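You operate a simulated robot arm through the tools that you are given. There is no shell and no other tool.

Carry out the task below with a simulated robot arm. There is one attempt and no reset: what you move stays moved.

Task
Lower both legs of the blue crane and level it by the bubble.
Fine: release the stop button first and press it again at the end; keep clear of the feet; the test pack stays running.
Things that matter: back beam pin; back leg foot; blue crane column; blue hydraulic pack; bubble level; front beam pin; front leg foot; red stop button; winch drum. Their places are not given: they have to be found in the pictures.

It is judged by the outcome, as a careful person would: the job done as asked, and still so three seconds after it is handed in. It fails if anything else is knocked over, pushed out of place, dropped, spilled or broken.

Robot
A 6-joint arm with a fingered hand, fixed in place. Base frame: the origin is on the floor under the middle of its stand, x ahead of it, y to its left, z up; the work surface is at about z = 1165. Units: mm, rad, N and s.
With the tool pointing down near the work surface it reaches from about 760 to 940 mm from the base axis. Its first joint turns from -2.897 to 2.897 rad. Payload 5 kg.
The tool frame sits at the grasp point between the pads (the TCP): z along the fingers, y along the line on which they close. The tips reach 36 mm beyond it. The gripper opens to 120 mm; its body begins 42 mm behind the TCP. The gripper is a hand of 4 fingers: y runs from the thumb to the fingers, the wrist lies at [-19, -123, -211] in the tool frame.
Orientation is told as [roll, pitch, yaw] about the base's x, y, z axes, in that order, counted from this pose: with the fingers straight down and the wrist toward the robot, the tool's x, y and z point along [0, 1, 0], [1, 0, 0] and [0, 0, -1] of the base frame.

Tools
- The arm moves only by the tool send_rows. Its argument "commands" is a list of rows, each a list of 2 entries, a list of its own where there are three numbers: the shift along the base's x, y, z in units of 100 mm (1.0 is 100 mm), then the turn, a rotation vector about the base's x, y, z in units of 90 degrees (1.0 is 90 degrees). In form: [[[dx, dy, dz], [wx, wy, wz]], ...]. A call has 1 to 20 rows; each row is the pose to reach, as a shift and turn from the pose commanded when the call began. A call with a number of a shift or a turn outside -1 to 1 is refused whole. A row lasts 0.2 s, in which the tool goes at most 50 mm and 0.15 rad; a call with a longer step from one row to the next is refused whole. Where a pose cannot be reached the arm comes as near as it can. A force on the tool above 40 N (or 10 N above the force at the start of the call, whichever is more), or a blocked arm, ends the call early, and 0.2 s more pass. In this call time passes only in rows, and 0.2 s behind the last. The reply holds the time, the measured pose of the TCP, the force on the tool along the base axes, the opening and the grip force, in the units named above and with some noise, with the torque about the TCP (base axes, N m) and any sound that the robot's microphone picked up.
- Cameras (640 x 400 px; columns grow to the right, rows downward): "scene" is fixed at [63.6, 512.3, 2016.1]; the picture's right is [-0.91, -0.42, 0.00], its down [-0.20, 0.44, -0.87] and it looks along [0.36, -0.79, -0.49] (base axes); focal length 336 px, centre (320, 200). "wrist" rides on the gripper at [72, -101, -142] in the tool frame; the picture's right is [-0.79, 0.29, -0.54], its down [-0.56, -0.70, 0.44] and it looks along [-0.25, 0.65, 0.71] (tool axes); focal length 280 px, centre (320, 200).
- grab_frame(camera): a new picture of that camera. The clock stands still meanwhile.
- raise_lower(by): slides the trunk up (or, below 0, down) by that many mm; the arm rides with it, the base frame stays. It gives what a move gives, with no picture.
- finger_targets(index, middle, ring, thumb_bend, thumb_turn): sets how far each is bent, from 0 (flat) to 1 (curled in); at 0.3 the hand is open as for a grip, at 0.7 the pads meet at the TCP. One left out holds its place. A second passes; each finger stops where it meets its share of the squeeze, and holds until it gets a number again. It is the only way to open and close the hand. It gives what a move gives, with no picture; readings hold the bend of each and the force on the fingers (four entries, about 0 where the hand has none), thumb and palm. thumb_turn goes from beside the hand (0) to across from the fingers (1), as for a grip.
- measure_at(camera, pixels): for up to 12 pixels [column, row] of the newest picture of that camera ("zoom" is the newest enlarged one), the place [x, y, z] in the base frame of the surface seen there, good to about 3 mm, but the place of the scene camera against the robot may be out by one fixed shift of up to 25 mm in any direction. The clock stands still meanwhile.
- zoom(camera, box): a new picture of the part [left, top, right, bottom] of that camera's present view, enlarged. The clock stands still meanwhile.
- close_job(): hands the job in; it is judged then, once.

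Unless the task says otherwise, let go and move clear before handing in.

The tools are called after "Emit:" as name(argument=value, ...) on one line, values as JSON. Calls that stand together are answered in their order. send_rows: Moves the arm, as the interface text tells. Its arguments: {"type":"object","properties":{"commands":{"type":"array"}},"required":["commands"]} The other tools are called the same way: raise_lower (by) moves the trunk up or down; finger_targets (index, middle, ring, thumb_bend, thumb_turn) moves the fingers one by one; grab_frame (camera) takes a picture; measure_at (camera, pixels) gives the place of the surface under pixels of a picture; zoom (camera, box) takes an enlarged picture of a part of a camera's view; close_job () hands the job in.

At the start:

```text
time_s: 0.0
tcp_pos: [502.9, -507.7, 1567.1]
orientation: [-0.001, 0.001, 0.002]
contact_force: [0.9, -0.3, -0.7]
wrist_torque: [0.01, 0.01, -0.04]
grip_width: 119.3
grasp_force: 0.0
shape: jaw
bend: [0.3, 0.3, 0.3, 0.3, 0.98]
finger forces: [0.0, 0.0, 0.0, 0.0, 0.1, 0.0]
trunk travel left (down, up): [-625.0, 215.0]
```

scene: 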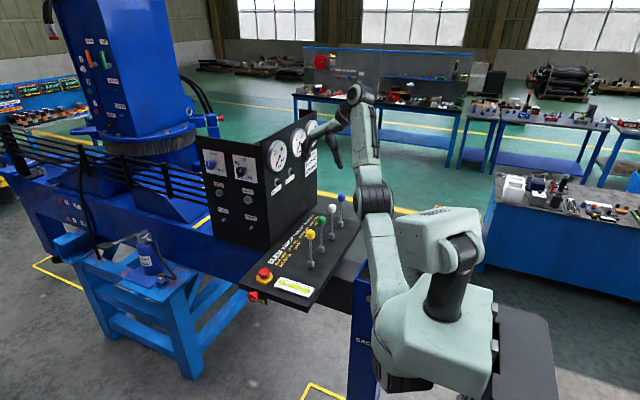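
wrist: 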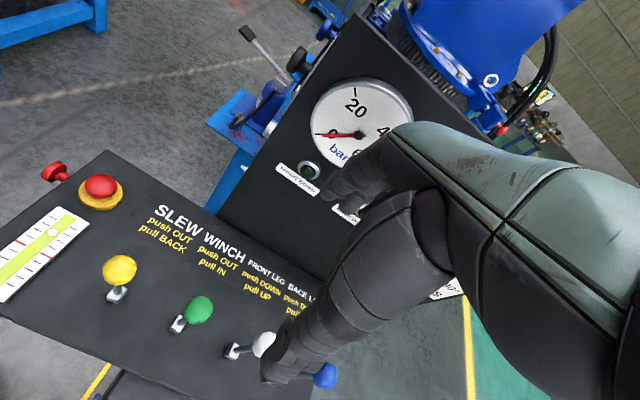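

The scene picture shows the control panel with four levers (yellow 310,235; green 322,219; white 332,208; blue 341,197), a red stop button near (264,273), and a level near (294,286). I'll zoom in to read the labels before moving anything.

Emit:
zoom(camera="scene", box=[230, 180, 370, 310])

Emit:
zoom(camera="wrist", box=[0, 140, 340, 400])

Emit:
zoom(camera="scene", box=[190, 110, 330, 240])

Emit:
zoom(camera="scene", box=[0, 100, 260, 380])

```text
3.08 times, centred on (300, 245) of scene
```

zoom: 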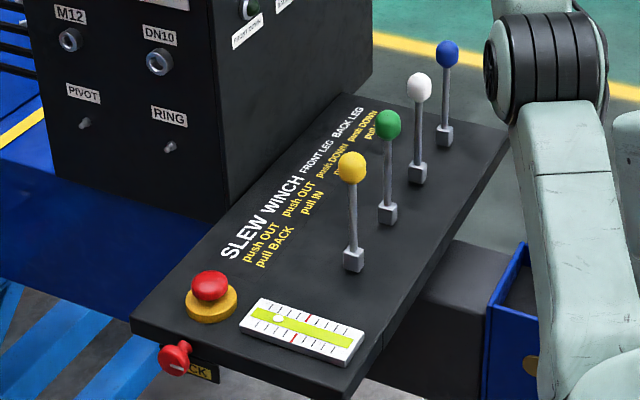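

```text
1.54 times, centred on (170, 270) of wrist
```

zoom: 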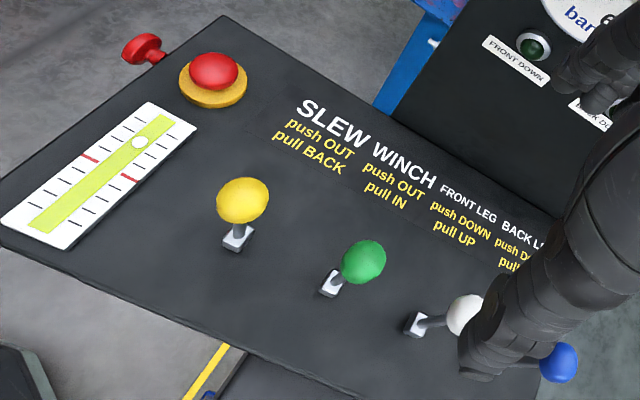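

```text
3.08 times, centred on (260, 175) of scene
```

zoom: 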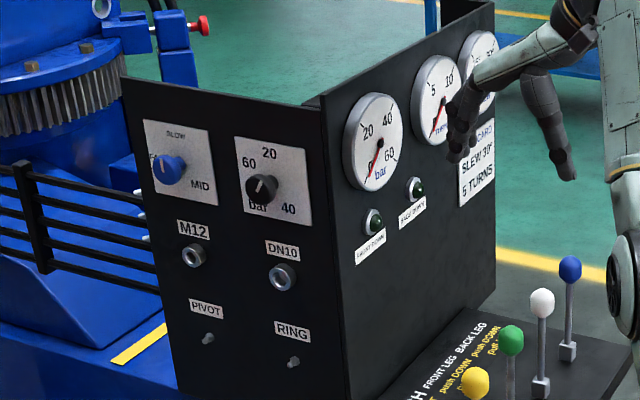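

```text
1.43 times, centred on (130, 240) of scene
```

zoom: 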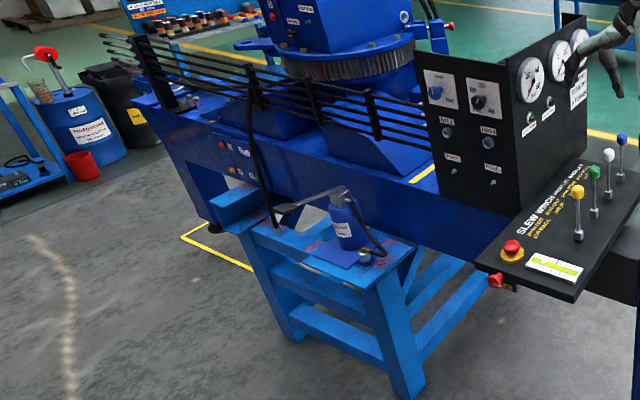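

The zooms show the labels: front leg is the white lever, back leg the blue one (push DOWN, pull UP). A red knob under the panel edge (scene 254,295) has a label I need to read, plus the indicators, gauges and surroundings.

Emit:
zoom(camera="scene", box=[235, 255, 315, 305])

Emit:
zoom(camera="scene", box=[260, 110, 330, 190])

Emit:
zoom(camera="scene", box=[290, 270, 400, 400])

Emit:
zoom(camera="scene", box=[40, 20, 240, 140])

Emit:
zoom(camera="scene", box=[0, 140, 130, 290])

Emit:
zoom(camera="scene", box=[280, 30, 640, 240])

```text
8.00 times, centred on (275, 280) of scene
```

zoom: 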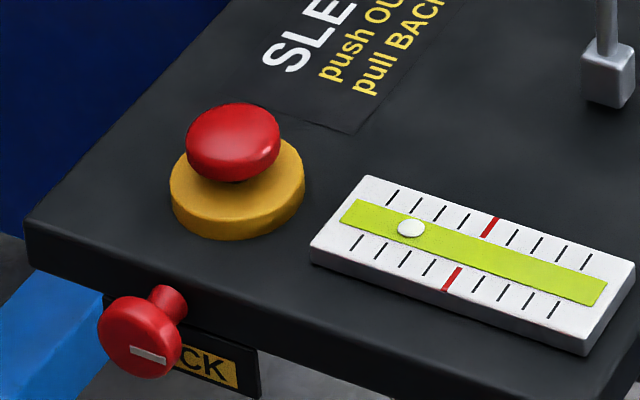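

```text
5.00 times, centred on (295, 150) of scene
```

zoom: 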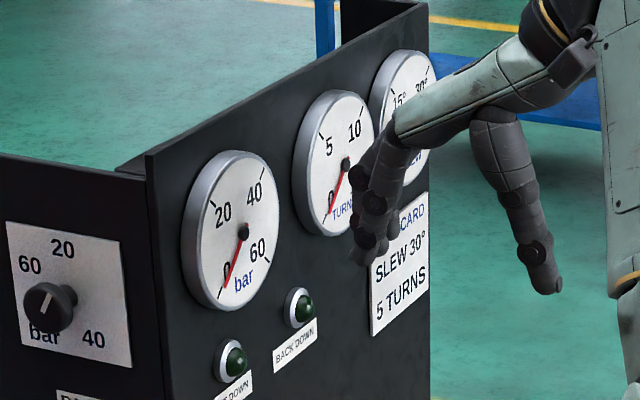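

```text
3.08 times, centred on (345, 335) of scene
```

zoom: 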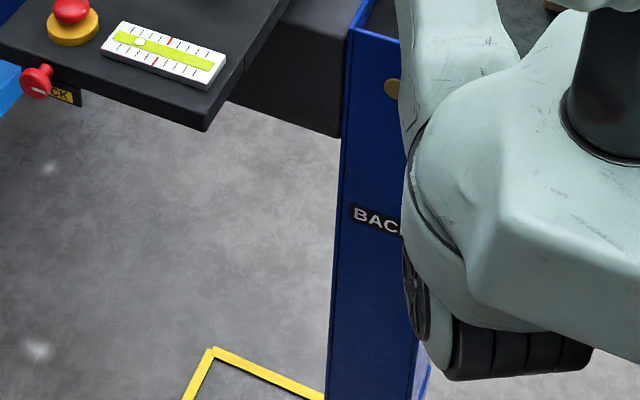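

```text
3.20 times, centred on (140, 80) of scene
```

zoom: 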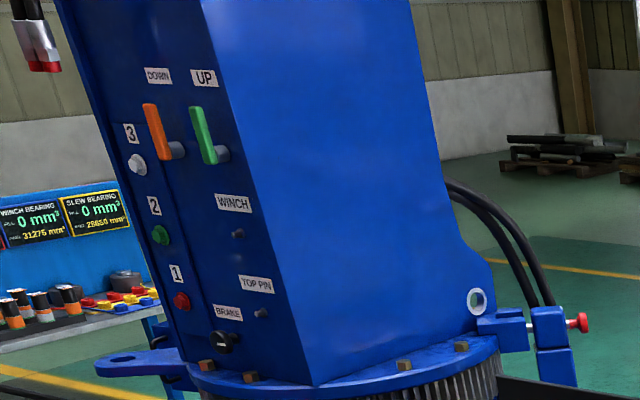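

```text
2.67 times, centred on (65, 215) of scene
```

zoom: 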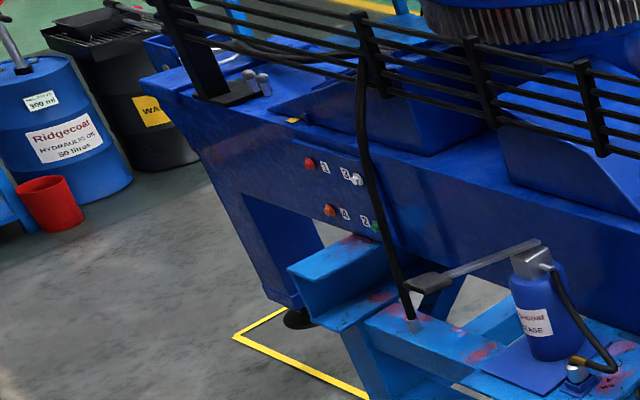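

```text
1.78 times, centred on (460, 135) of scene
```

zoom: 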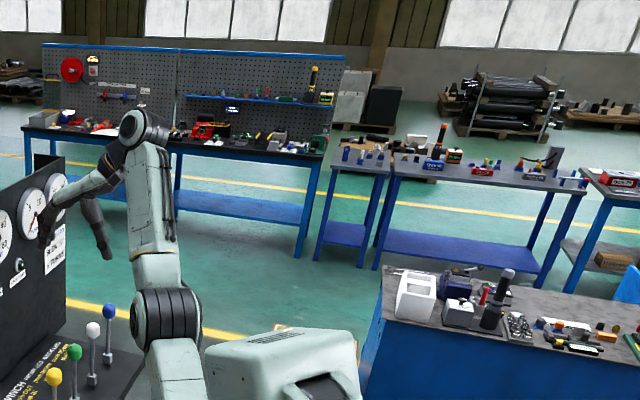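

The knob at scene (254,295) has a label ending in "CK" and both lamps are dark; the bubble sits off the red marks. I'll measure key points with both cameras to find the offset between them.

Emit:
grab_frame(camera="wrist")

Emit:
grab_frame(camera="scene")

Emit:
measure_at(camera="wrist", pixels=[[101, 184], [118, 203], [52, 171], [119, 269], [197, 308], [262, 343], [325, 375], [54, 232], [70, 207], [40, 245], [60, 330], [117, 295]])

Emit:
measure_at(camera="scene", pixels=[[264, 272], [264, 279], [252, 296], [310, 235], [322, 219], [332, 208], [341, 196], [311, 265], [326, 251], [286, 284], [290, 283], [270, 300]])

```text
taken
```

wrist: 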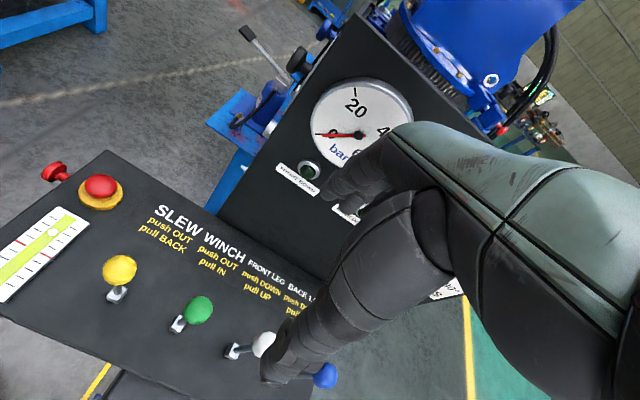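

```text
taken
```

scene: 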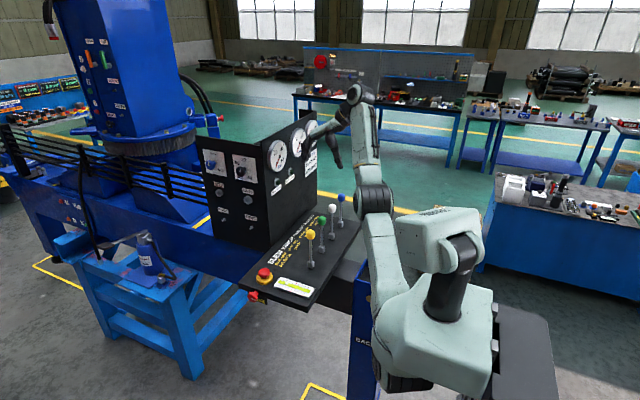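

```text
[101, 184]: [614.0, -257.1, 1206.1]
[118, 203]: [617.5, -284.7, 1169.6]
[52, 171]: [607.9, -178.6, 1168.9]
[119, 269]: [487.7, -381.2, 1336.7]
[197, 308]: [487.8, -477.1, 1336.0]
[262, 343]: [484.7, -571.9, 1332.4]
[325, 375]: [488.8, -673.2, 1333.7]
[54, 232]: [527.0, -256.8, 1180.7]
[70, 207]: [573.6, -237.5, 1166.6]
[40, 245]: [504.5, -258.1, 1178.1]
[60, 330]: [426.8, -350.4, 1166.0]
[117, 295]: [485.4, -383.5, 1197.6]
```

```text
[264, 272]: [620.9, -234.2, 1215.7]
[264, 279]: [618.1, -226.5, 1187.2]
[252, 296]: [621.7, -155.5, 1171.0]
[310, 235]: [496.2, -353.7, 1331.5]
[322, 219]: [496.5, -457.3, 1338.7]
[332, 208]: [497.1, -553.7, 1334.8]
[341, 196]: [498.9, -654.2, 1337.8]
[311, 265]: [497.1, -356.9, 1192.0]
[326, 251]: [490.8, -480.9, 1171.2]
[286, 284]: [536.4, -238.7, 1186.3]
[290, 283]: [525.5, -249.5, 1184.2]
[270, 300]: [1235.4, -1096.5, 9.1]
```

The two cameras agree up to a fixed shift of roughly (+9,+18,+4) mm in the scene camera; lever knobs lie at x≈487, z≈1335, y≈-381/-477/-572/-673. I'll zoom tightly on the red side knob, its label, the column-side red knob and both feet.

Emit:
zoom(camera="scene", box=[244, 285, 276, 305])

Emit:
zoom(camera="scene", box=[185, 95, 233, 135])

Emit:
zoom(camera="scene", box=[20, 180, 120, 280])

Emit:
zoom(camera="scene", box=[300, 320, 400, 400])

Emit:
zoom(camera="scene", box=[195, 140, 265, 240])

Emit:
zoom(camera="wrist", box=[0, 140, 150, 310])

```text
16.00 times, centred on (260, 295) of scene
```

zoom: 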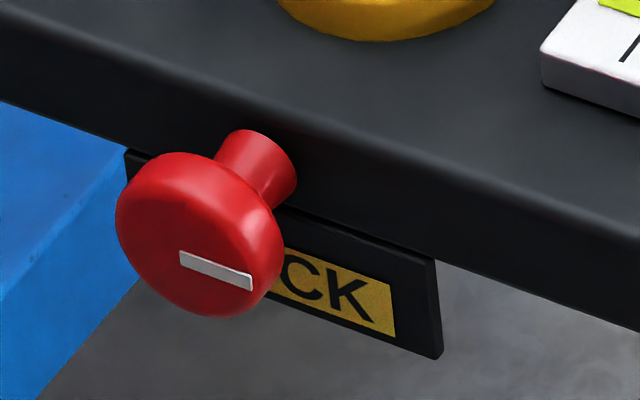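

```text
10.00 times, centred on (209, 115) of scene
```

zoom: 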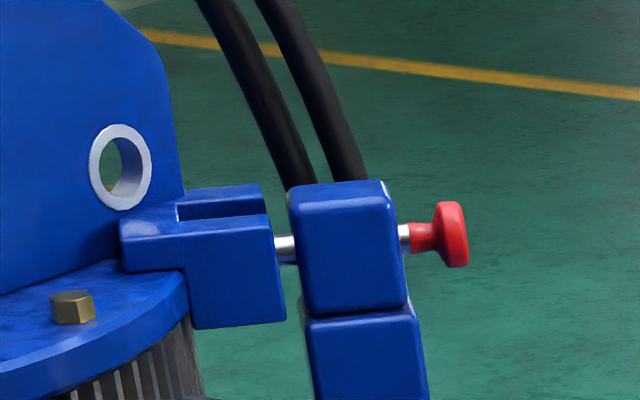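

```text
4.00 times, centred on (70, 230) of scene
```

zoom: 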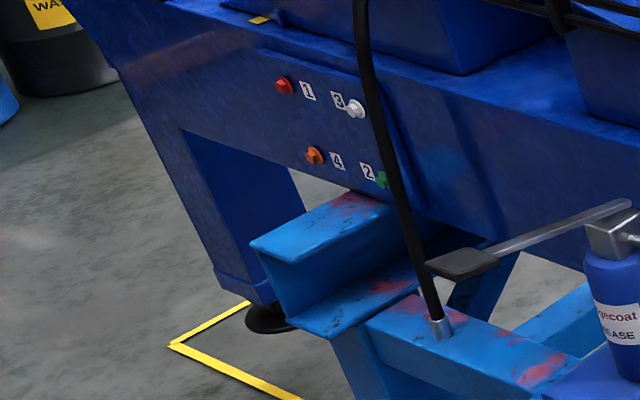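

```text
5.00 times, centred on (350, 360) of scene
```

zoom: 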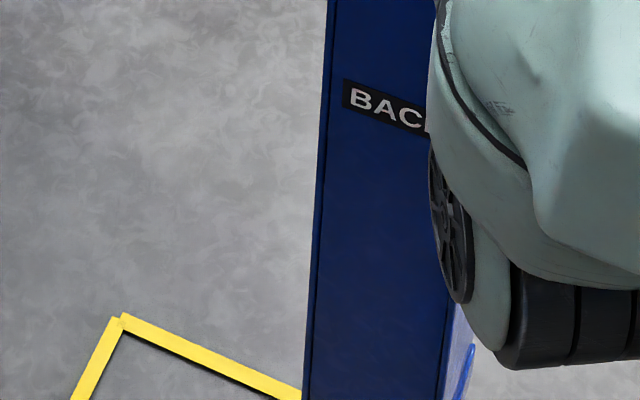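

```text
4.00 times, centred on (230, 190) of scene
```

zoom: 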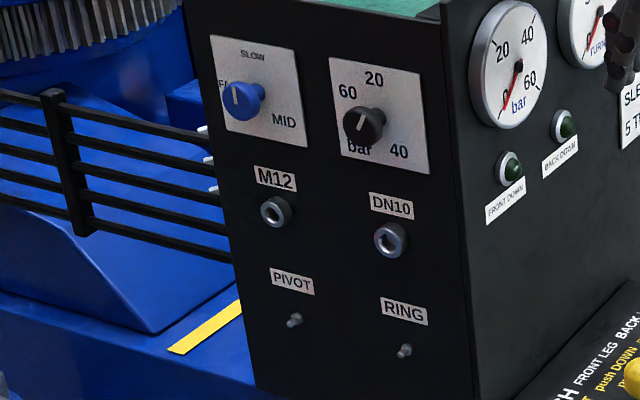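

```text
2.35 times, centred on (75, 225) of wrist
```

zoom: 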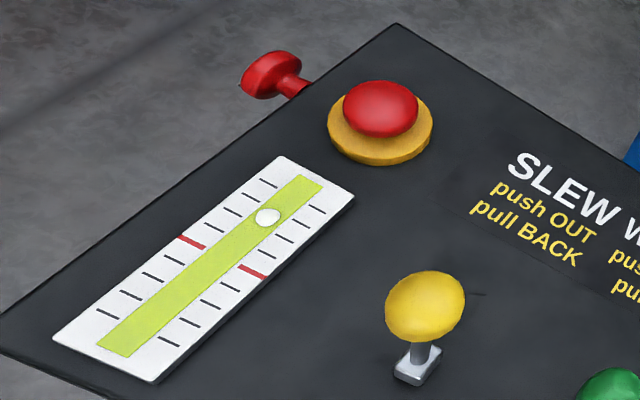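

Label under the panel edge is hidden behind the red knob (it ends in "CK": LOCK, BACK or PACK), and I need to know which before touching anything. I'll swing the hand toward +y at safe height, turning it so the wrist camera can look back at the panel's side edge.

Emit:
send_rows(commands=[[[0.0, 0.2, 0], [0, 0, -0.06]], [[0.0, 0.4, 0], [0, 0, -0.12]], [[0.0, 0.6, 0], [0, 0, -0.18]], [[0.0, 0.8, 0], [0, 0, -0.24]], [[0.0, 1.0, 0], [0, 0, -0.3]]])

```text
time_s: 1.2
tcp_pos: [562.2, -469.1, 1602.8]
orientation: [0.0, 0.002, -0.472]
contact_force: [-0.2, -0.2, 0.0]
wrist_torque: [0.01, -0.02, -0.03]
grip_width: 119.6
grasp_force: 0.0
shape: jaw
bend: [0.3, 0.3, 0.3, 0.3, 0.98]
finger forces: [0.2, 0.0, 0.1, 0.0, 0.0, 0.1]
out of reach, approached as far as the arm can: row 1, 2, 3, 4, 5
trunk travel left (down, up): [-625.0, 215.0]
```

The arm couldn't follow that close to its base, so it slid outward to (562,-469,1603); inner reach is limited. Before going further I'll measure the height and position of the gauge box so I pass over it safely.

Emit:
grab_frame(camera="scene")

Emit:
grab_frame(camera="wrist")

Emit:
measure_at(camera="scene", pixels=[[203, 140], [262, 150], [302, 118], [214, 230], [262, 245], [278, 155], [290, 180], [242, 288], [320, 300], [365, 235], [305, 215], [250, 230]])

```text
taken
```

scene: 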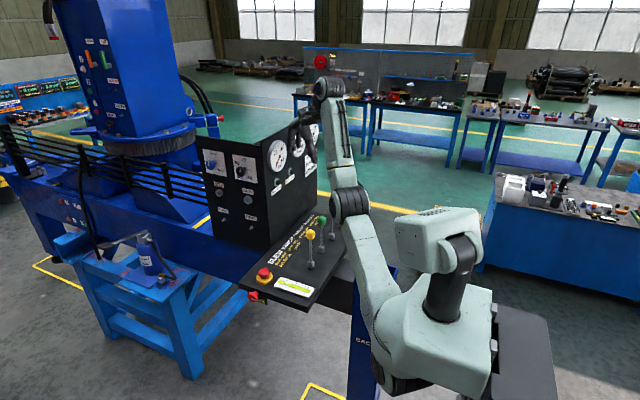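

```text
taken
```

wrist: 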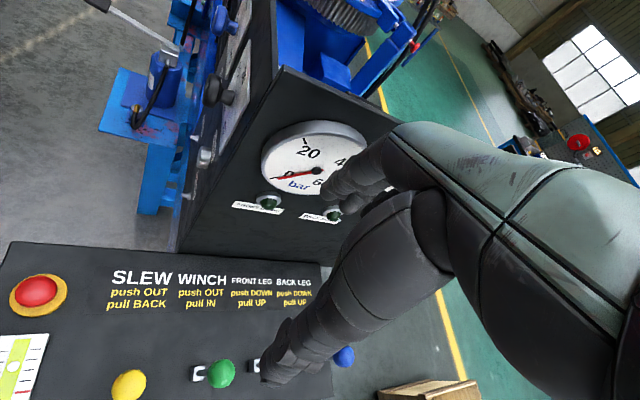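

```text
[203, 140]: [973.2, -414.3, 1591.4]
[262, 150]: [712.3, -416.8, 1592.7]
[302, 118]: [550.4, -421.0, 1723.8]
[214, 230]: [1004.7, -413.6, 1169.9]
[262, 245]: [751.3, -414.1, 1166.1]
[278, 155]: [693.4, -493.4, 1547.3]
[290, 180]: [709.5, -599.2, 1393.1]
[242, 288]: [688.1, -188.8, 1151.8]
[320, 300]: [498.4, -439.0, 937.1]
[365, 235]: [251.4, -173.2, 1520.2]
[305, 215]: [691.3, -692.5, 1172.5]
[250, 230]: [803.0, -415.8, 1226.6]
```

The gauge box spans x≥~695, y≤-432, top z≈1590, so I stay at x<650 until past y=-430. I'll make a modest move outward and toward +y.

Emit:
send_rows(commands=[[[0.15, 0.15, 0], [0, 0, -0.05]], [[0.3, 0.3, 0], [0, 0, -0.1]], [[0.45, 0.45, 0], [0, 0, -0.15]], [[0.6, 0.6, 0], [0, 0, -0.2]]])

```text
time_s: 2.2
tcp_pos: [624.5, -409.1, 1604.1]
orientation: [-0.001, 0.0, -0.784]
contact_force: [0.5, 1.3, -0.3]
wrist_torque: [-0.03, 0.02, 0.02]
grip_width: 119.5
grasp_force: 0.0
shape: jaw
bend: [0.3, 0.3, 0.3, 0.3, 0.98]
finger forces: [0.0, 0.0, 0.1, 0.0, 0.0, 0.0]
out of reach, approached as far as the arm can: row 1, 2, 3, 4
trunk travel left (down, up): [-625.0, 215.0]
```

The hand is at (624,-409,1604), limited by its inner reach. I'll continue outward and toward +y, now past the gauge box.

Emit:
send_rows(commands=[[[0.2, 0.15, 0], [0, 0, -0.04]], [[0.4, 0.3, 0], [0, 0, -0.08]], [[0.6, 0.5, 0], [0, 0, -0.12]], [[0.75, 0.65, 0], [0, 0, -0.16]], [[0.9, 0.8, 0], [0, 0, -0.2]], [[1.0, 1.0, 0], [0, 0, -0.24]]])

Emit:
send_rows(commands=[[[0.2, 0.2, 0], [0, 0, -0.04]], [[0.4, 0.4, 0], [0, 0, -0.08]], [[0.5, 0.6, -0.1], [0, 0, -0.12]], [[0.5, 0.8, -0.2], [0, 0, -0.16]], [[0.5, 1.0, -0.3], [0, 0, -0.2]]])

```text
time_s: 3.0
tcp_pos: [660.6, -373.1, 1610.3]
orientation: [-0.007, 0.003, -0.995]
contact_force: [-43.0, -11.5, 0.2]
wrist_torque: [-0.34, 0.81, -2.97]
grip_width: 118.6
grasp_force: 0.0
shape: jaw
bend: [0.37, 0.31, 0.3, 0.3, 0.97]
finger forces: [34.2, 9.6, 0.1, 0.0, 0.0, 0.0]
out of reach, approached as far as the arm can: row 4
trunk travel left (down, up): [-625.0, 215.0]
stopped in row 4: the force on the tool passed its limit at 46 N (the readings are from after the stop); the commanded pose is now the measured one
```

```text
time_s: 4.2
tcp_pos: [731.2, -270.9, 1564.8]
orientation: [-0.005, -0.012, -1.283]
contact_force: [1.0, 0.6, -0.4]
wrist_torque: [-0.1, 0.07, -0.04]
grip_width: 120.1
grasp_force: 0.0
shape: jaw
bend: [0.3, 0.3, 0.3, 0.3, 0.98]
finger forces: [0.0, 0.0, 0.1, 0.1, 0.0, 0.0]
out of reach, approached as far as the arm can: row 1, 2, 3, 4, 5
trunk travel left (down, up): [-625.0, 215.0]
stopped in row 5: the arm was blocked; the commanded pose is now the measured one
```

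The fingers brushed the gauge box corner (46 N stop), then came free; the hand is now at (731,-271,1565). I'll look to check that nothing shifted.

Emit:
grab_frame(camera="scene")

Emit:
grab_frame(camera="wrist")

Emit:
zoom(camera="scene", box=[180, 100, 360, 310])

```text
taken
```

scene: 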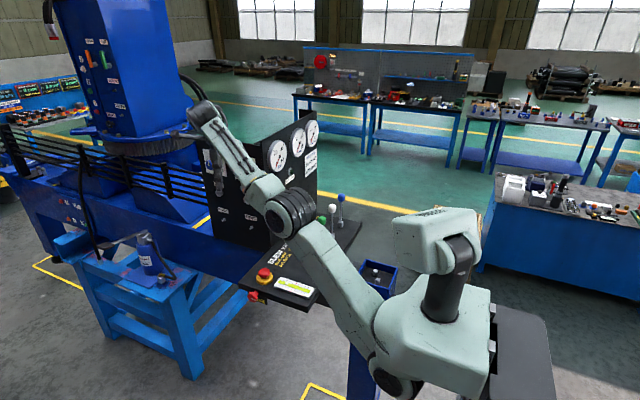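

```text
taken
```

wrist: 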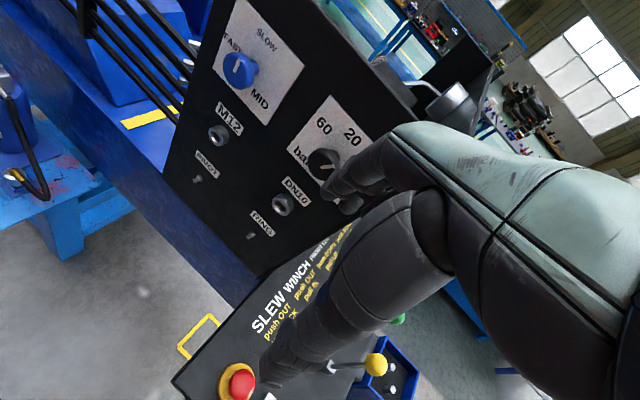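

```text
1.90 times, centred on (270, 205) of scene
```

zoom: 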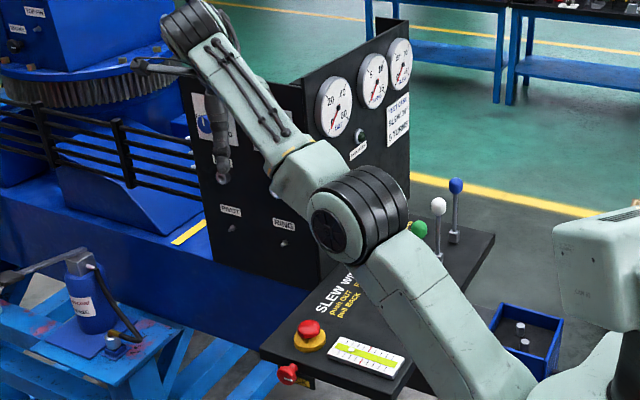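

The box looks undisturbed, but the arm's elbow is over the levers and "blocked" was reported. I'll zoom around the yellow lever to check for contact.

Emit:
zoom(camera="wrist", box=[160, 280, 460, 400])

Emit:
zoom(camera="scene", box=[255, 170, 365, 270])

Emit:
measure_at(camera="wrist", pixels=[[375, 363], [345, 364], [242, 383], [400, 365], [290, 330], [235, 70], [325, 162], [215, 320]])

Emit:
measure_at(camera="scene", pixels=[[290, 212], [300, 190], [275, 215], [332, 208], [341, 197], [322, 219], [225, 130], [205, 110], [320, 240], [350, 300]])

```text
2.13 times, centred on (310, 340) of wrist
```

zoom: 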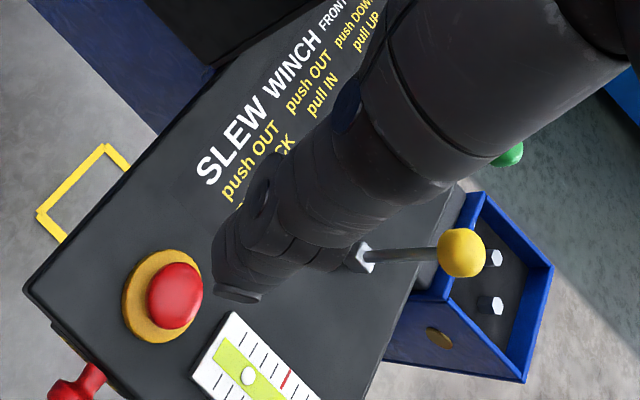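

```text
4.00 times, centred on (310, 220) of scene
```

zoom: 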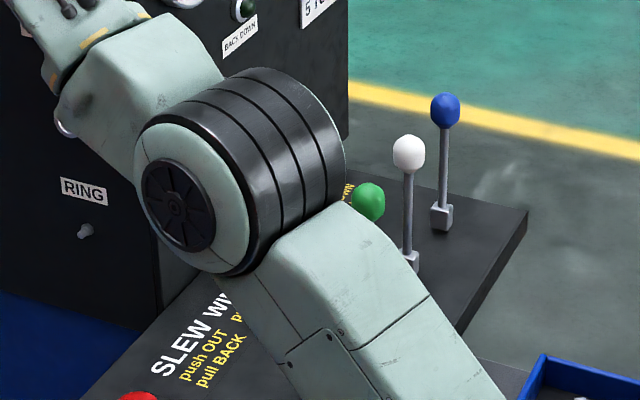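

```text
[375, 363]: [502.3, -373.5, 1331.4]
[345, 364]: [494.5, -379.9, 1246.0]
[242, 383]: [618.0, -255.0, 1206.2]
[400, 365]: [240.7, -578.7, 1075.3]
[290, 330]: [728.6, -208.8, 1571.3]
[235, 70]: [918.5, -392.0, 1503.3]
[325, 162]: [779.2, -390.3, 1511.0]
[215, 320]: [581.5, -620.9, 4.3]
```

```text
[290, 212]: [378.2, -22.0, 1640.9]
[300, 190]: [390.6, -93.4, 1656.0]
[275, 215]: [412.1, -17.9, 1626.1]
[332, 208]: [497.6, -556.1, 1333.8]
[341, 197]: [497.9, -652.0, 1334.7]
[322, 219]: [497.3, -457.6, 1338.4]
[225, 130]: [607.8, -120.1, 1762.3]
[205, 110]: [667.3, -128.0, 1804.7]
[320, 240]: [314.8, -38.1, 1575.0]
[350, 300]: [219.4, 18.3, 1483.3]
```

The levers are untouched and the elbow sits well clear at (390,-60,1640); contact forces are ~0. I'll keep moving toward +y and a bit lower to see the knob's label from the +x side.

Emit:
send_rows(commands=[[[0.0, 0.25, -0.05], [0, 0, -0.03]], [[0.0, 0.5, -0.1], [0, 0, -0.06]], [[0.0, 0.75, -0.15], [0, 0, -0.09]], [[0.0, 1.0, -0.2], [0, 0, -0.12]]])

Emit:
send_rows(commands=[[[0.0, 0.25, -0.1], [0, 0, -0.02]], [[0.0, 0.5, -0.2], [0, 0, -0.04]], [[0.0, 0.75, -0.3], [0, 0, -0.05]], [[0.0, 1.0, -0.4], [0, 0, -0.06]]])

Emit:
grab_frame(camera="wrist")

```text
time_s: 5.2
tcp_pos: [724.0, -170.1, 1564.0]
orientation: [0.0, -0.011, -1.471]
contact_force: [0.3, 0.5, 0.4]
wrist_torque: [-0.05, 0.03, 0.0]
grip_width: 119.6
grasp_force: 0.1
shape: jaw
bend: [0.3, 0.3, 0.3, 0.3, 0.98]
finger forces: [0.1, 0.1, 0.1, 0.2, 0.0, 0.0]
out of reach, approached as far as the arm can: row 2, 3, 4
trunk travel left (down, up): [-625.0, 215.0]
```

```text
time_s: 6.2
tcp_pos: [724.5, -126.2, 1565.2]
orientation: [0.026, -0.015, -1.526]
contact_force: [0.7, 0.1, -0.2]
wrist_torque: [0.01, -0.01, 0.0]
grip_width: 119.9
grasp_force: 0.1
shape: jaw
bend: [0.3, 0.3, 0.3, 0.3, 0.98]
finger forces: [0.0, 0.0, 0.0, 0.0, 0.1, 0.0]
out of reach, approached as far as the arm can: row 1, 2, 3, 4
trunk travel left (down, up): [-625.0, 215.0]
```

```text
taken
```

wrist: 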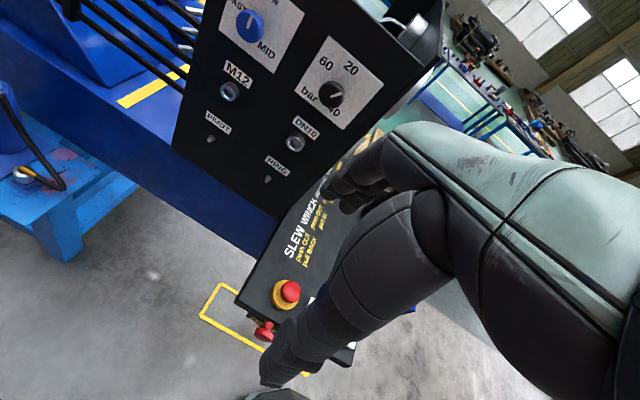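

The knob is visible at wrist (264,331). I'll zoom on it from this angle.

Emit:
zoom(camera="wrist", box=[190, 270, 370, 390])

Emit:
zoom(camera="wrist", box=[245, 310, 295, 345])

Emit:
zoom(camera="wrist", box=[170, 0, 400, 200])

```text
3.33 times, centred on (280, 330) of wrist
```

zoom: 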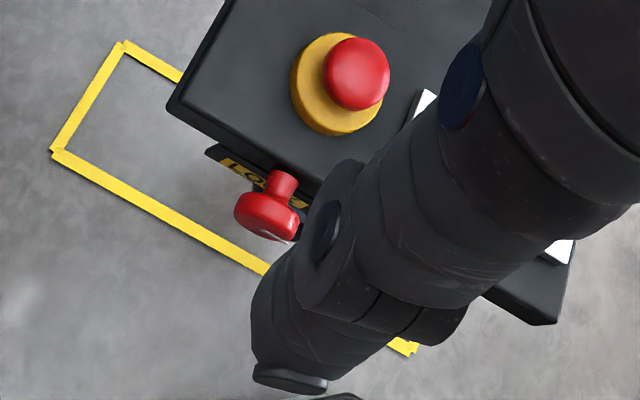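

```text
11.43 times, centred on (270, 328) of wrist
```

zoom: 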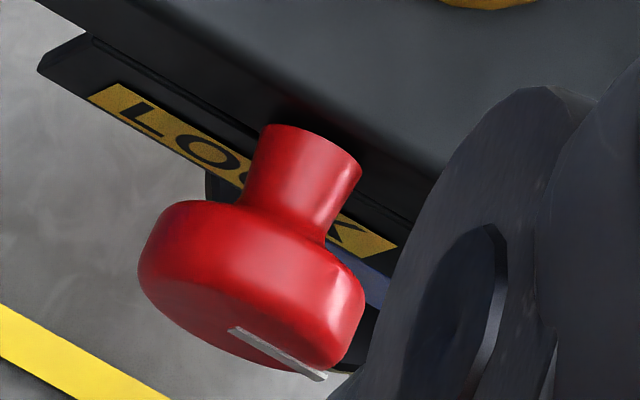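

```text
2.00 times, centred on (285, 100) of wrist
```

zoom: 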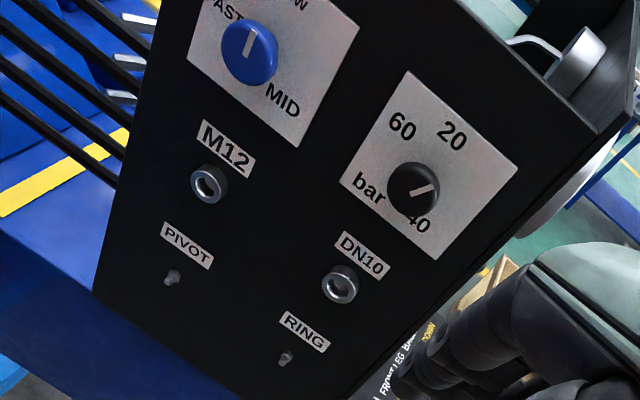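

It reads "LOCK". I'll take a fresh scene view for the back leg (tray near 378,275 with a brass disc on its side) and the surroundings to find the beam pins.

Emit:
grab_frame(camera="scene")

Emit:
zoom(camera="scene", box=[340, 250, 410, 310])

Emit:
zoom(camera="scene", box=[0, 150, 80, 220])

Emit:
zoom(camera="scene", box=[480, 150, 640, 260])

Emit:
zoom(camera="scene", box=[290, 30, 490, 150])

Emit:
zoom(camera="scene", box=[0, 60, 130, 220])

```text
taken
```

scene: 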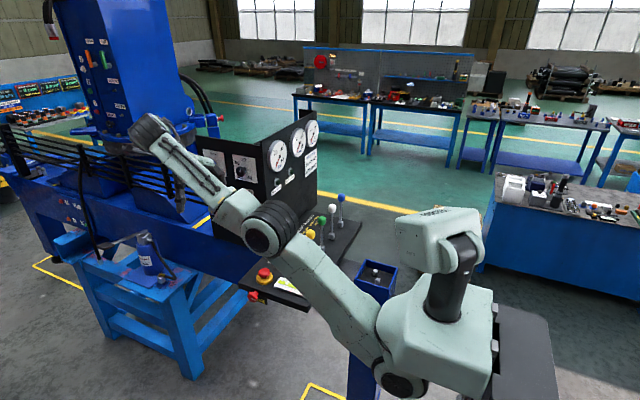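

```text
6.67 times, centred on (375, 280) of scene
```

zoom: 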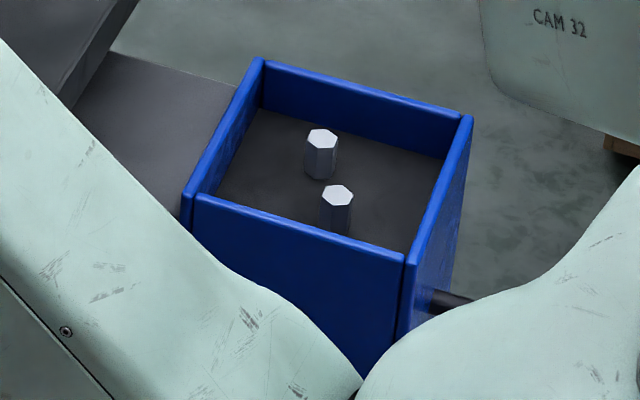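

```text
5.71 times, centred on (40, 185) of scene
```

zoom: 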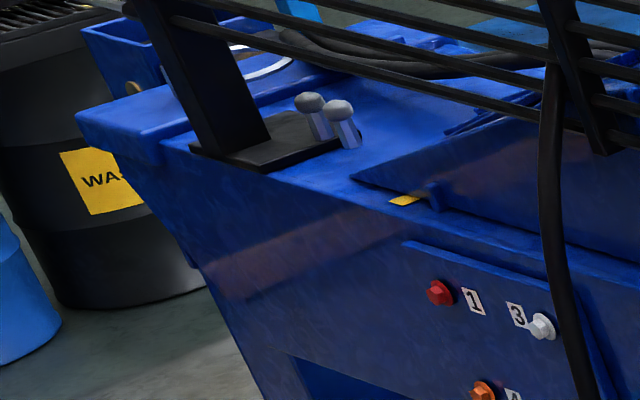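

```text
3.64 times, centred on (560, 205) of scene
```

zoom: 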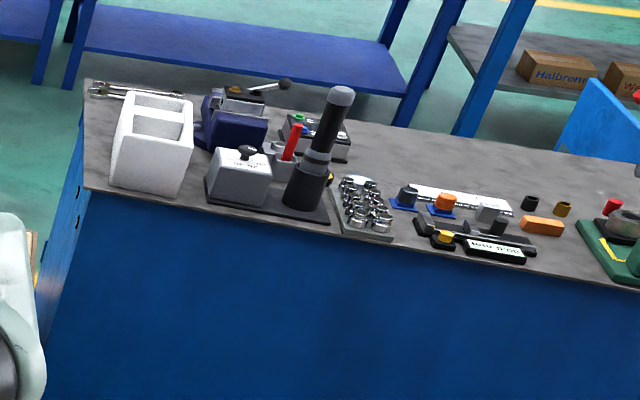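

```text
3.20 times, centred on (390, 90) of scene
```

zoom: 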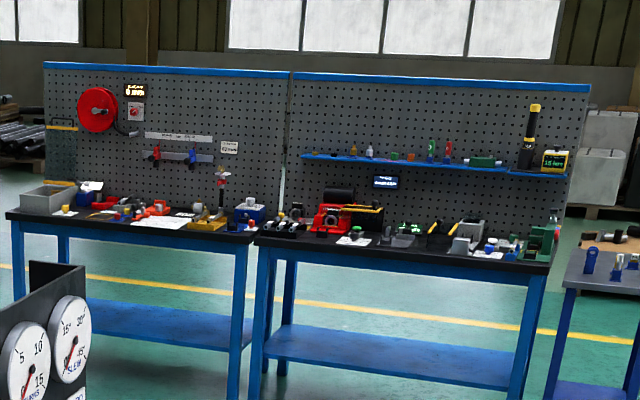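

```text
2.50 times, centred on (65, 140) of scene
```

zoom: 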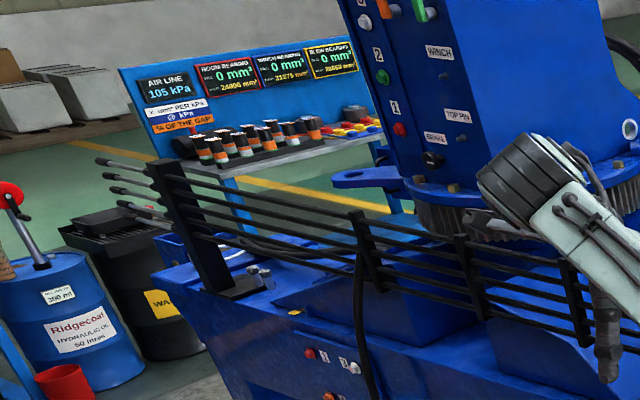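

The gold/brass discs on both leg boxes look like the beam pins, in place; the LOCK knob isn't part of the job, so I'll leave it alone. I'll bring the hand above the stop button (614,-257) with the wrist on the +y side, keeping high.

Emit:
send_rows(commands=[[[-0.2, -0.3, 0.6], [0, 0, 0.0]], [[-0.3, -0.5, 0.6], [0, 0, -0.01]], [[-0.45, -0.75, 0.6], [0, 0, -0.02]], [[-0.6, -1.0, 0.6], [0, 0, -0.03]]])

Emit:
send_rows(commands=[[[-0.15, -0.2, 0.0], [0, 0, -0.01]], [[-0.3, -0.4, 0.0], [0, 0, -0.02]], [[-0.45, -0.65, 0.0], [0, 0, -0.03]], [[-0.57, -0.86, 0.0], [0, 0, -0.03]]])

```text
refused: row 1 steps farther than a row can; nothing moved
```

```text
time_s: 7.2
tcp_pos: [699.4, -223.6, 1563.8]
orientation: [-0.004, -0.008, -1.614]
contact_force: [-0.4, -0.3, -0.6]
wrist_torque: [0.0, 0.01, 0.02]
grip_width: 120.1
grasp_force: 0.0
shape: jaw
bend: [0.3, 0.3, 0.3, 0.3, 0.98]
finger forces: [0.0, 0.1, 0.0, 0.0, 0.0, 0.0]
out of reach, approached as far as the arm can: row 1, 2, 3, 4
trunk travel left (down, up): [-625.0, 215.0]
```

The hand is at (699,-224,1564); lower heights need the trunk lowered. I'll lower the trunk 150 mm — beneath the hand there is only the panel (z≈1166), so it's clear.

Emit:
raise_lower(by=-150)

Emit:
grab_frame(camera="scene")

Emit:
grab_frame(camera="wrist")

```text
time_s: 9.0
tcp_pos: [701.7, -220.9, 1412.3]
orientation: [-0.005, -0.009, -1.614]
contact_force: [-0.3, -0.4, -0.6]
wrist_torque: [0.03, 0.01, 0.0]
grip_width: 119.7
grasp_force: 0.1
shape: jaw
bend: [0.3, 0.3, 0.3, 0.3, 0.98]
finger forces: [0.2, 0.0, 0.0, 0.0, 0.0, 0.0]
trunk travel left (down, up): [-475.0, 365.0]
```

```text
taken
```

scene: 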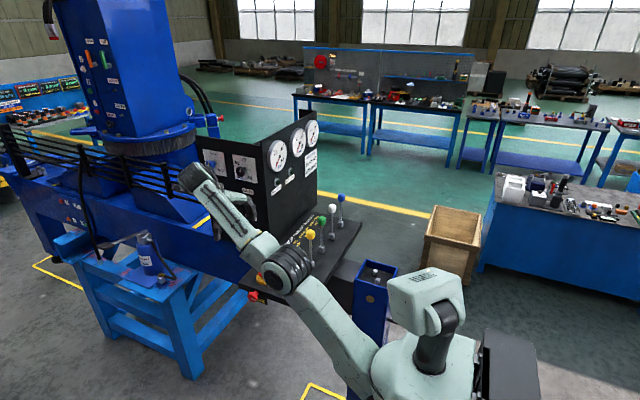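

```text
taken
```

wrist: 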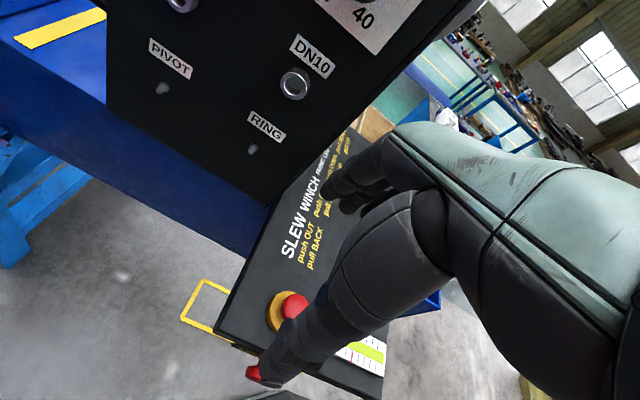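

The trunk is down 150 mm and the hand is at (702,-221,1412), free. I'll make a small probing move toward the button to confirm the reach here.

Emit:
send_rows(commands=[[[-0.15, -0.05, 0.0], [0, 0, 0]], [[-0.3, -0.1, 0.0], [0, 0, 0]], [[-0.45, -0.15, 0.0], [0, 0, 0]]])

```text
time_s: 9.8
tcp_pos: [696.6, -241.0, 1412.8]
orientation: [-0.005, -0.009, -1.618]
contact_force: [0.0, 0.5, 0.0]
wrist_torque: [0.0, -0.01, -0.04]
grip_width: 119.7
grasp_force: 0.1
shape: jaw
bend: [0.3, 0.3, 0.3, 0.3, 0.98]
finger forces: [0.1, 0.0, 0.0, 0.0, 0.0, 0.0]
out of reach, approached as far as the arm can: row 1, 2, 3
trunk travel left (down, up): [-475.0, 365.0]
```

The reach here is still limited at about (697,-241,1413). I'll measure the arm's own elbow, shoulder and wrist points to understand which posture will let me reach the button.

Emit:
grab_frame(camera="scene")

Emit:
measure_at(camera="scene", pixels=[[290, 272], [275, 275], [300, 255], [350, 355], [380, 370], [195, 180], [185, 172], [230, 225], [215, 195], [430, 280], [420, 380], [510, 370]])

Emit:
zoom(camera="scene", box=[160, 140, 420, 400])

```text
taken
```

scene: 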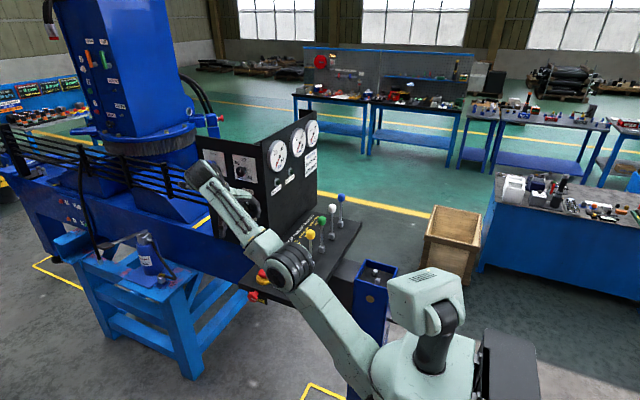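

```text
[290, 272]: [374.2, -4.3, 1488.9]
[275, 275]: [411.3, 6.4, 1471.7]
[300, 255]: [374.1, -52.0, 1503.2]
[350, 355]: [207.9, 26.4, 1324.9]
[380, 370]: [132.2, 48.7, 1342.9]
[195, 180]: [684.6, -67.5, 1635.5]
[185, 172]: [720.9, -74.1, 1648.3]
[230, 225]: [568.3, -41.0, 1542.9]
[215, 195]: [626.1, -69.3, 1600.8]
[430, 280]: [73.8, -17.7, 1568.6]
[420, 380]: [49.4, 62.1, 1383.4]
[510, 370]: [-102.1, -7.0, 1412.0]
```

```text
1.54 times, centred on (290, 270) of scene
```

zoom: 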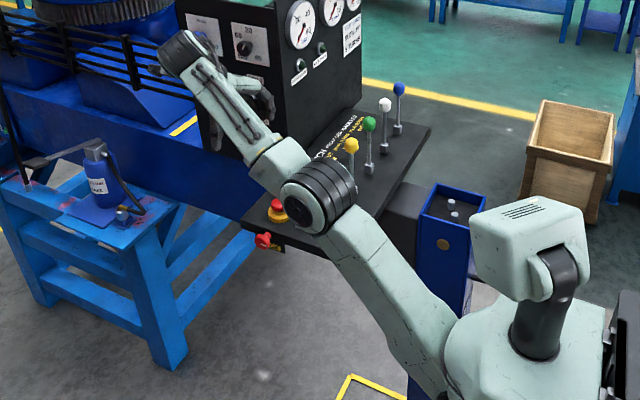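

From the arm geometry, the elbow is nearly straight and the wrist strongly bent because the trunk is too low; with the trunk high the forearm comes down from above and the button should be reachable. I'll raise the trunk fully (the hand goes straight up the way it came).

Emit:
raise_lower(by=365)

```text
time_s: 13.3
tcp_pos: [695.8, -240.4, 1778.1]
orientation: [-0.005, -0.009, -1.615]
contact_force: [-0.3, 0.1, 0.1]
wrist_torque: [-0.01, 0.04, 0.02]
grip_width: 119.8
grasp_force: 0.1
shape: jaw
bend: [0.3, 0.3, 0.3, 0.3, 0.98]
finger forces: [0.0, 0.0, 0.0, 0.1, 0.0, 0.0]
trunk travel left (down, up): [-840.0, 0.0]
```

Now at z=1778 and free. I'll lower the hand with the arm in steps.

Emit:
send_rows(commands=[[[0.0, 0.0, -0.25], [0, 0, 0]], [[0.0, 0.0, -0.5], [0, 0, 0]], [[0.0, 0, -0.75], [0, 0, 0]], [[0.0, 0.0, -1.0], [0, 0, 0]]])

```text
time_s: 14.3
tcp_pos: [697.6, -242.0, 1778.8]
orientation: [-0.005, -0.01, -1.614]
contact_force: [0.2, -0.2, -0.6]
wrist_torque: [-0.04, -0.01, 0.02]
grip_width: 119.9
grasp_force: 0.0
shape: jaw
bend: [0.3, 0.3, 0.3, 0.3, 0.98]
finger forces: [0.0, 0.1, 0.0, 0.0, 0.0, 0.1]
out of reach, approached as far as the arm can: row 1, 2, 3, 4
trunk travel left (down, up): [-840.0, 0.0]
```

Still limited at this yaw, which suggests a wrist roll limit rather than the elbow. I'll turn the hand back by about 45° here (well above everything) and see if it can then go down.

Emit:
send_rows(commands=[[[0.0, 0.0, -1.0], [0, 0, 0.09]], [[0.0, 0.0, -1.0], [0, 0, 0.18]], [[0.0, 0, -1.0], [0, 0, 0.27]], [[0.0, 0.0, -1.0], [0, 0, 0.36]], [[0.0, 0.0, -1.0], [0, 0, 0.45]], [[0.0, 0.0, -1.0], [0, 0, 0.5]]])

```text
refused: row 1 steps farther than a row can; nothing moved
```

Emit:
send_rows(commands=[[[0.0, 0.0, 0.0], [0, 0, 0.09]], [[0.0, 0.0, 0.0], [0, 0, 0.18]], [[0.0, 0, 0.0], [0, 0, 0.27]], [[0.0, 0.0, 0.0], [0, 0, 0.36]], [[0.0, 0.0, 0.0], [0, 0, 0.45]], [[0.0, 0.0, 0.0], [0, 0, 0.5]]])

```text
time_s: 15.7
tcp_pos: [764.4, -262.8, 1778.9]
orientation: [-0.006, -0.008, -0.829]
contact_force: [0.7, 1.3, 0.8]
wrist_torque: [-0.01, -0.02, -0.03]
grip_width: 120.0
grasp_force: 0.1
shape: jaw
bend: [0.3, 0.3, 0.3, 0.3, 0.98]
finger forces: [0.0, 0.0, 0.1, 0.1, 0.0, 0.0]
out of reach, approached as far as the arm can: row 1, 2, 3, 4, 5, 6
trunk travel left (down, up): [-840.0, 0.0]
```

The wrist position isn't changing, so the arm may be pinned against its inner limit relative to the commanded pose. I'll command it outward (+x, away from the base; the box top is ~190 mm below) to bring the target inside the reachable band.

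Emit:
send_rows(commands=[[[0.25, 0.0, 0.0], [0, 0, 0]], [[0.5, 0.0, 0.0], [0, 0, 0]], [[0.75, 0, 0.0], [0, 0, 0]], [[1.0, 0.0, 0.0], [0, 0, 0]]])

```text
time_s: 16.7
tcp_pos: [786.4, -248.2, 1757.1]
orientation: [-0.006, -0.011, -0.829]
contact_force: [-0.1, 0.1, -0.1]
wrist_torque: [0.0, 0.0, 0.02]
grip_width: 119.8
grasp_force: 0.0
shape: jaw
bend: [0.3, 0.3, 0.3, 0.3, 0.98]
finger forces: [0.0, 0.1, 0.0, 0.0, 0.1, 0.1]
out of reach, approached as far as the arm can: row 1, 2, 3, 4
trunk travel left (down, up): [-840.0, 0.0]
```

Moving outward let the hand also go down, so there's a bulge in the inner boundary at mid height: I should go out, descend past it, then come in low. I'll go out to about (876,-180) first.

Emit:
send_rows(commands=[[[0.2, 0.15, 0.0], [0, 0, 0]], [[0.4, 0.3, 0.0], [0, 0, 0]], [[0.6, 0.45, 0.0], [0, 0, 0]], [[0.8, 0.6, 0.0], [0, 0, 0]], [[0.8, 0.6, 0.0], [0, 0, 0]]])

```text
time_s: 17.9
tcp_pos: [823.3, -184.0, 1723.7]
orientation: [-0.006, -0.004, -0.828]
contact_force: [0.1, -0.7, -0.6]
wrist_torque: [0.09, 0.02, -0.01]
grip_width: 119.9
grasp_force: 0.0
shape: jaw
bend: [0.3, 0.3, 0.3, 0.3, 0.98]
finger forces: [0.0, 0.1, 0.0, 0.0, 0.1, 0.0]
out of reach, approached as far as the arm can: row 1, 2, 3, 4, 5
trunk travel left (down, up): [-840.0, 0.0]
```

It follows: now (823,-184,1724). Continue outward and downward.

Emit:
send_rows(commands=[[[0.2, 0.0, 0.0], [0, 0, 0]], [[0.4, 0.0, 0.0], [0, 0, 0]], [[0.5, 0.1, 0.0], [0, 0, 0]], [[0.5, 0.2, -0.2], [0, 0, 0]], [[0.5, 0.2, -0.4], [0, 0, 0]], [[0.5, 0.2, -0.6], [0, 0, 0]], [[0.5, 0.2, -0.8], [0, 0, 0]]])

```text
time_s: 19.5
tcp_pos: [862.1, -154.7, 1646.1]
orientation: [-0.003, -0.011, -0.829]
contact_force: [0.2, -0.9, 0.3]
wrist_torque: [0.03, -0.01, 0.01]
grip_width: 120.2
grasp_force: 0.1
shape: jaw
bend: [0.3, 0.3, 0.3, 0.3, 0.98]
finger forces: [0.0, 0.1, 0.1, 0.1, 0.0, 0.0]
out of reach, approached as far as the arm can: row 1, 2, 3, 4, 5, 6, 7
trunk travel left (down, up): [-840.0, 0.0]
```

Descending along the boundary: (862,-155,1646). Continue downward.

Emit:
send_rows(commands=[[[0.0, 0.0, -0.25], [0, 0, 0]], [[0.0, 0.0, -0.5], [0, 0, 0]], [[0.0, 0.0, -0.75], [0, 0, 0]], [[0.0, 0.0, -1.0], [0, 0, 0]], [[0.0, 0.0, -1.0], [0, 0, 0]]])

Emit:
grab_frame(camera="scene")

Emit:
grab_frame(camera="wrist")

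```text
time_s: 20.7
tcp_pos: [892.0, -159.0, 1558.0]
orientation: [-0.007, -0.007, -0.831]
contact_force: [0.5, 0.4, 0.4]
wrist_torque: [0.01, 0.01, 0.0]
grip_width: 120.2
grasp_force: 0.0
shape: jaw
bend: [0.3, 0.3, 0.3, 0.3, 0.98]
finger forces: [0.1, 0.0, 0.0, 0.0, 0.0, 0.0]
out of reach, approached as far as the arm can: row 1, 2, 3, 4, 5
trunk travel left (down, up): [-840.0, 0.0]
```

```text
taken
```

scene: 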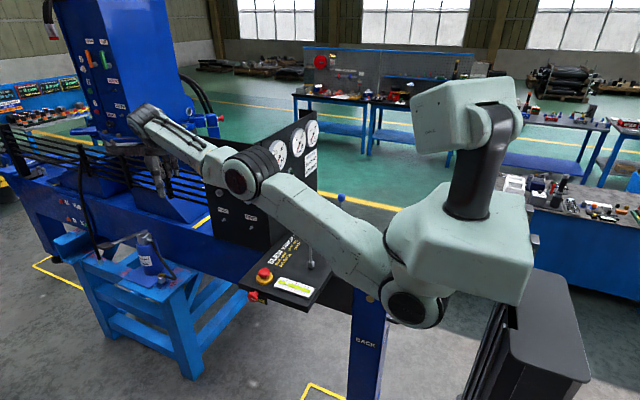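

```text
taken
```

wrist: 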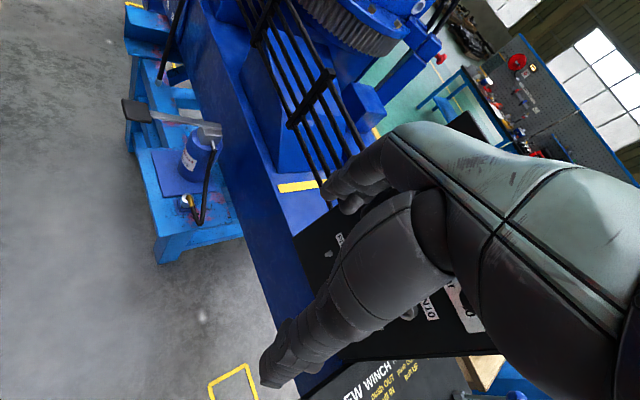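

Projecting the arm's joints shows it is nearly straight (max reach), now just on the elbow-up side. I'll command a target inside reach — inward and down — so the elbow bends the right way.

Emit:
send_rows(commands=[[[-0.2, 0.0, -0.15], [0, 0, 0]], [[-0.4, 0.0, -0.3], [0, 0, 0]], [[-0.6, 0.0, -0.4], [0, 0, 0]], [[-0.75, 0.0, -0.5], [0, 0, 0]], [[-0.75, 0.0, -0.5], [0, 0, 0]]])

```text
time_s: 21.9
tcp_pos: [896.0, -163.6, 1539.5]
orientation: [-0.006, -0.006, -0.831]
contact_force: [0.7, -0.5, 0.3]
wrist_torque: [0.0, -0.02, -0.01]
grip_width: 120.2
grasp_force: 0.0
shape: jaw
bend: [0.3, 0.3, 0.3, 0.3, 0.98]
finger forces: [0.0, 0.0, 0.0, 0.1, 0.0, 0.1]
out of reach, approached as far as the arm can: row 1, 2, 3, 4, 5
trunk travel left (down, up): [-840.0, 0.0]
```

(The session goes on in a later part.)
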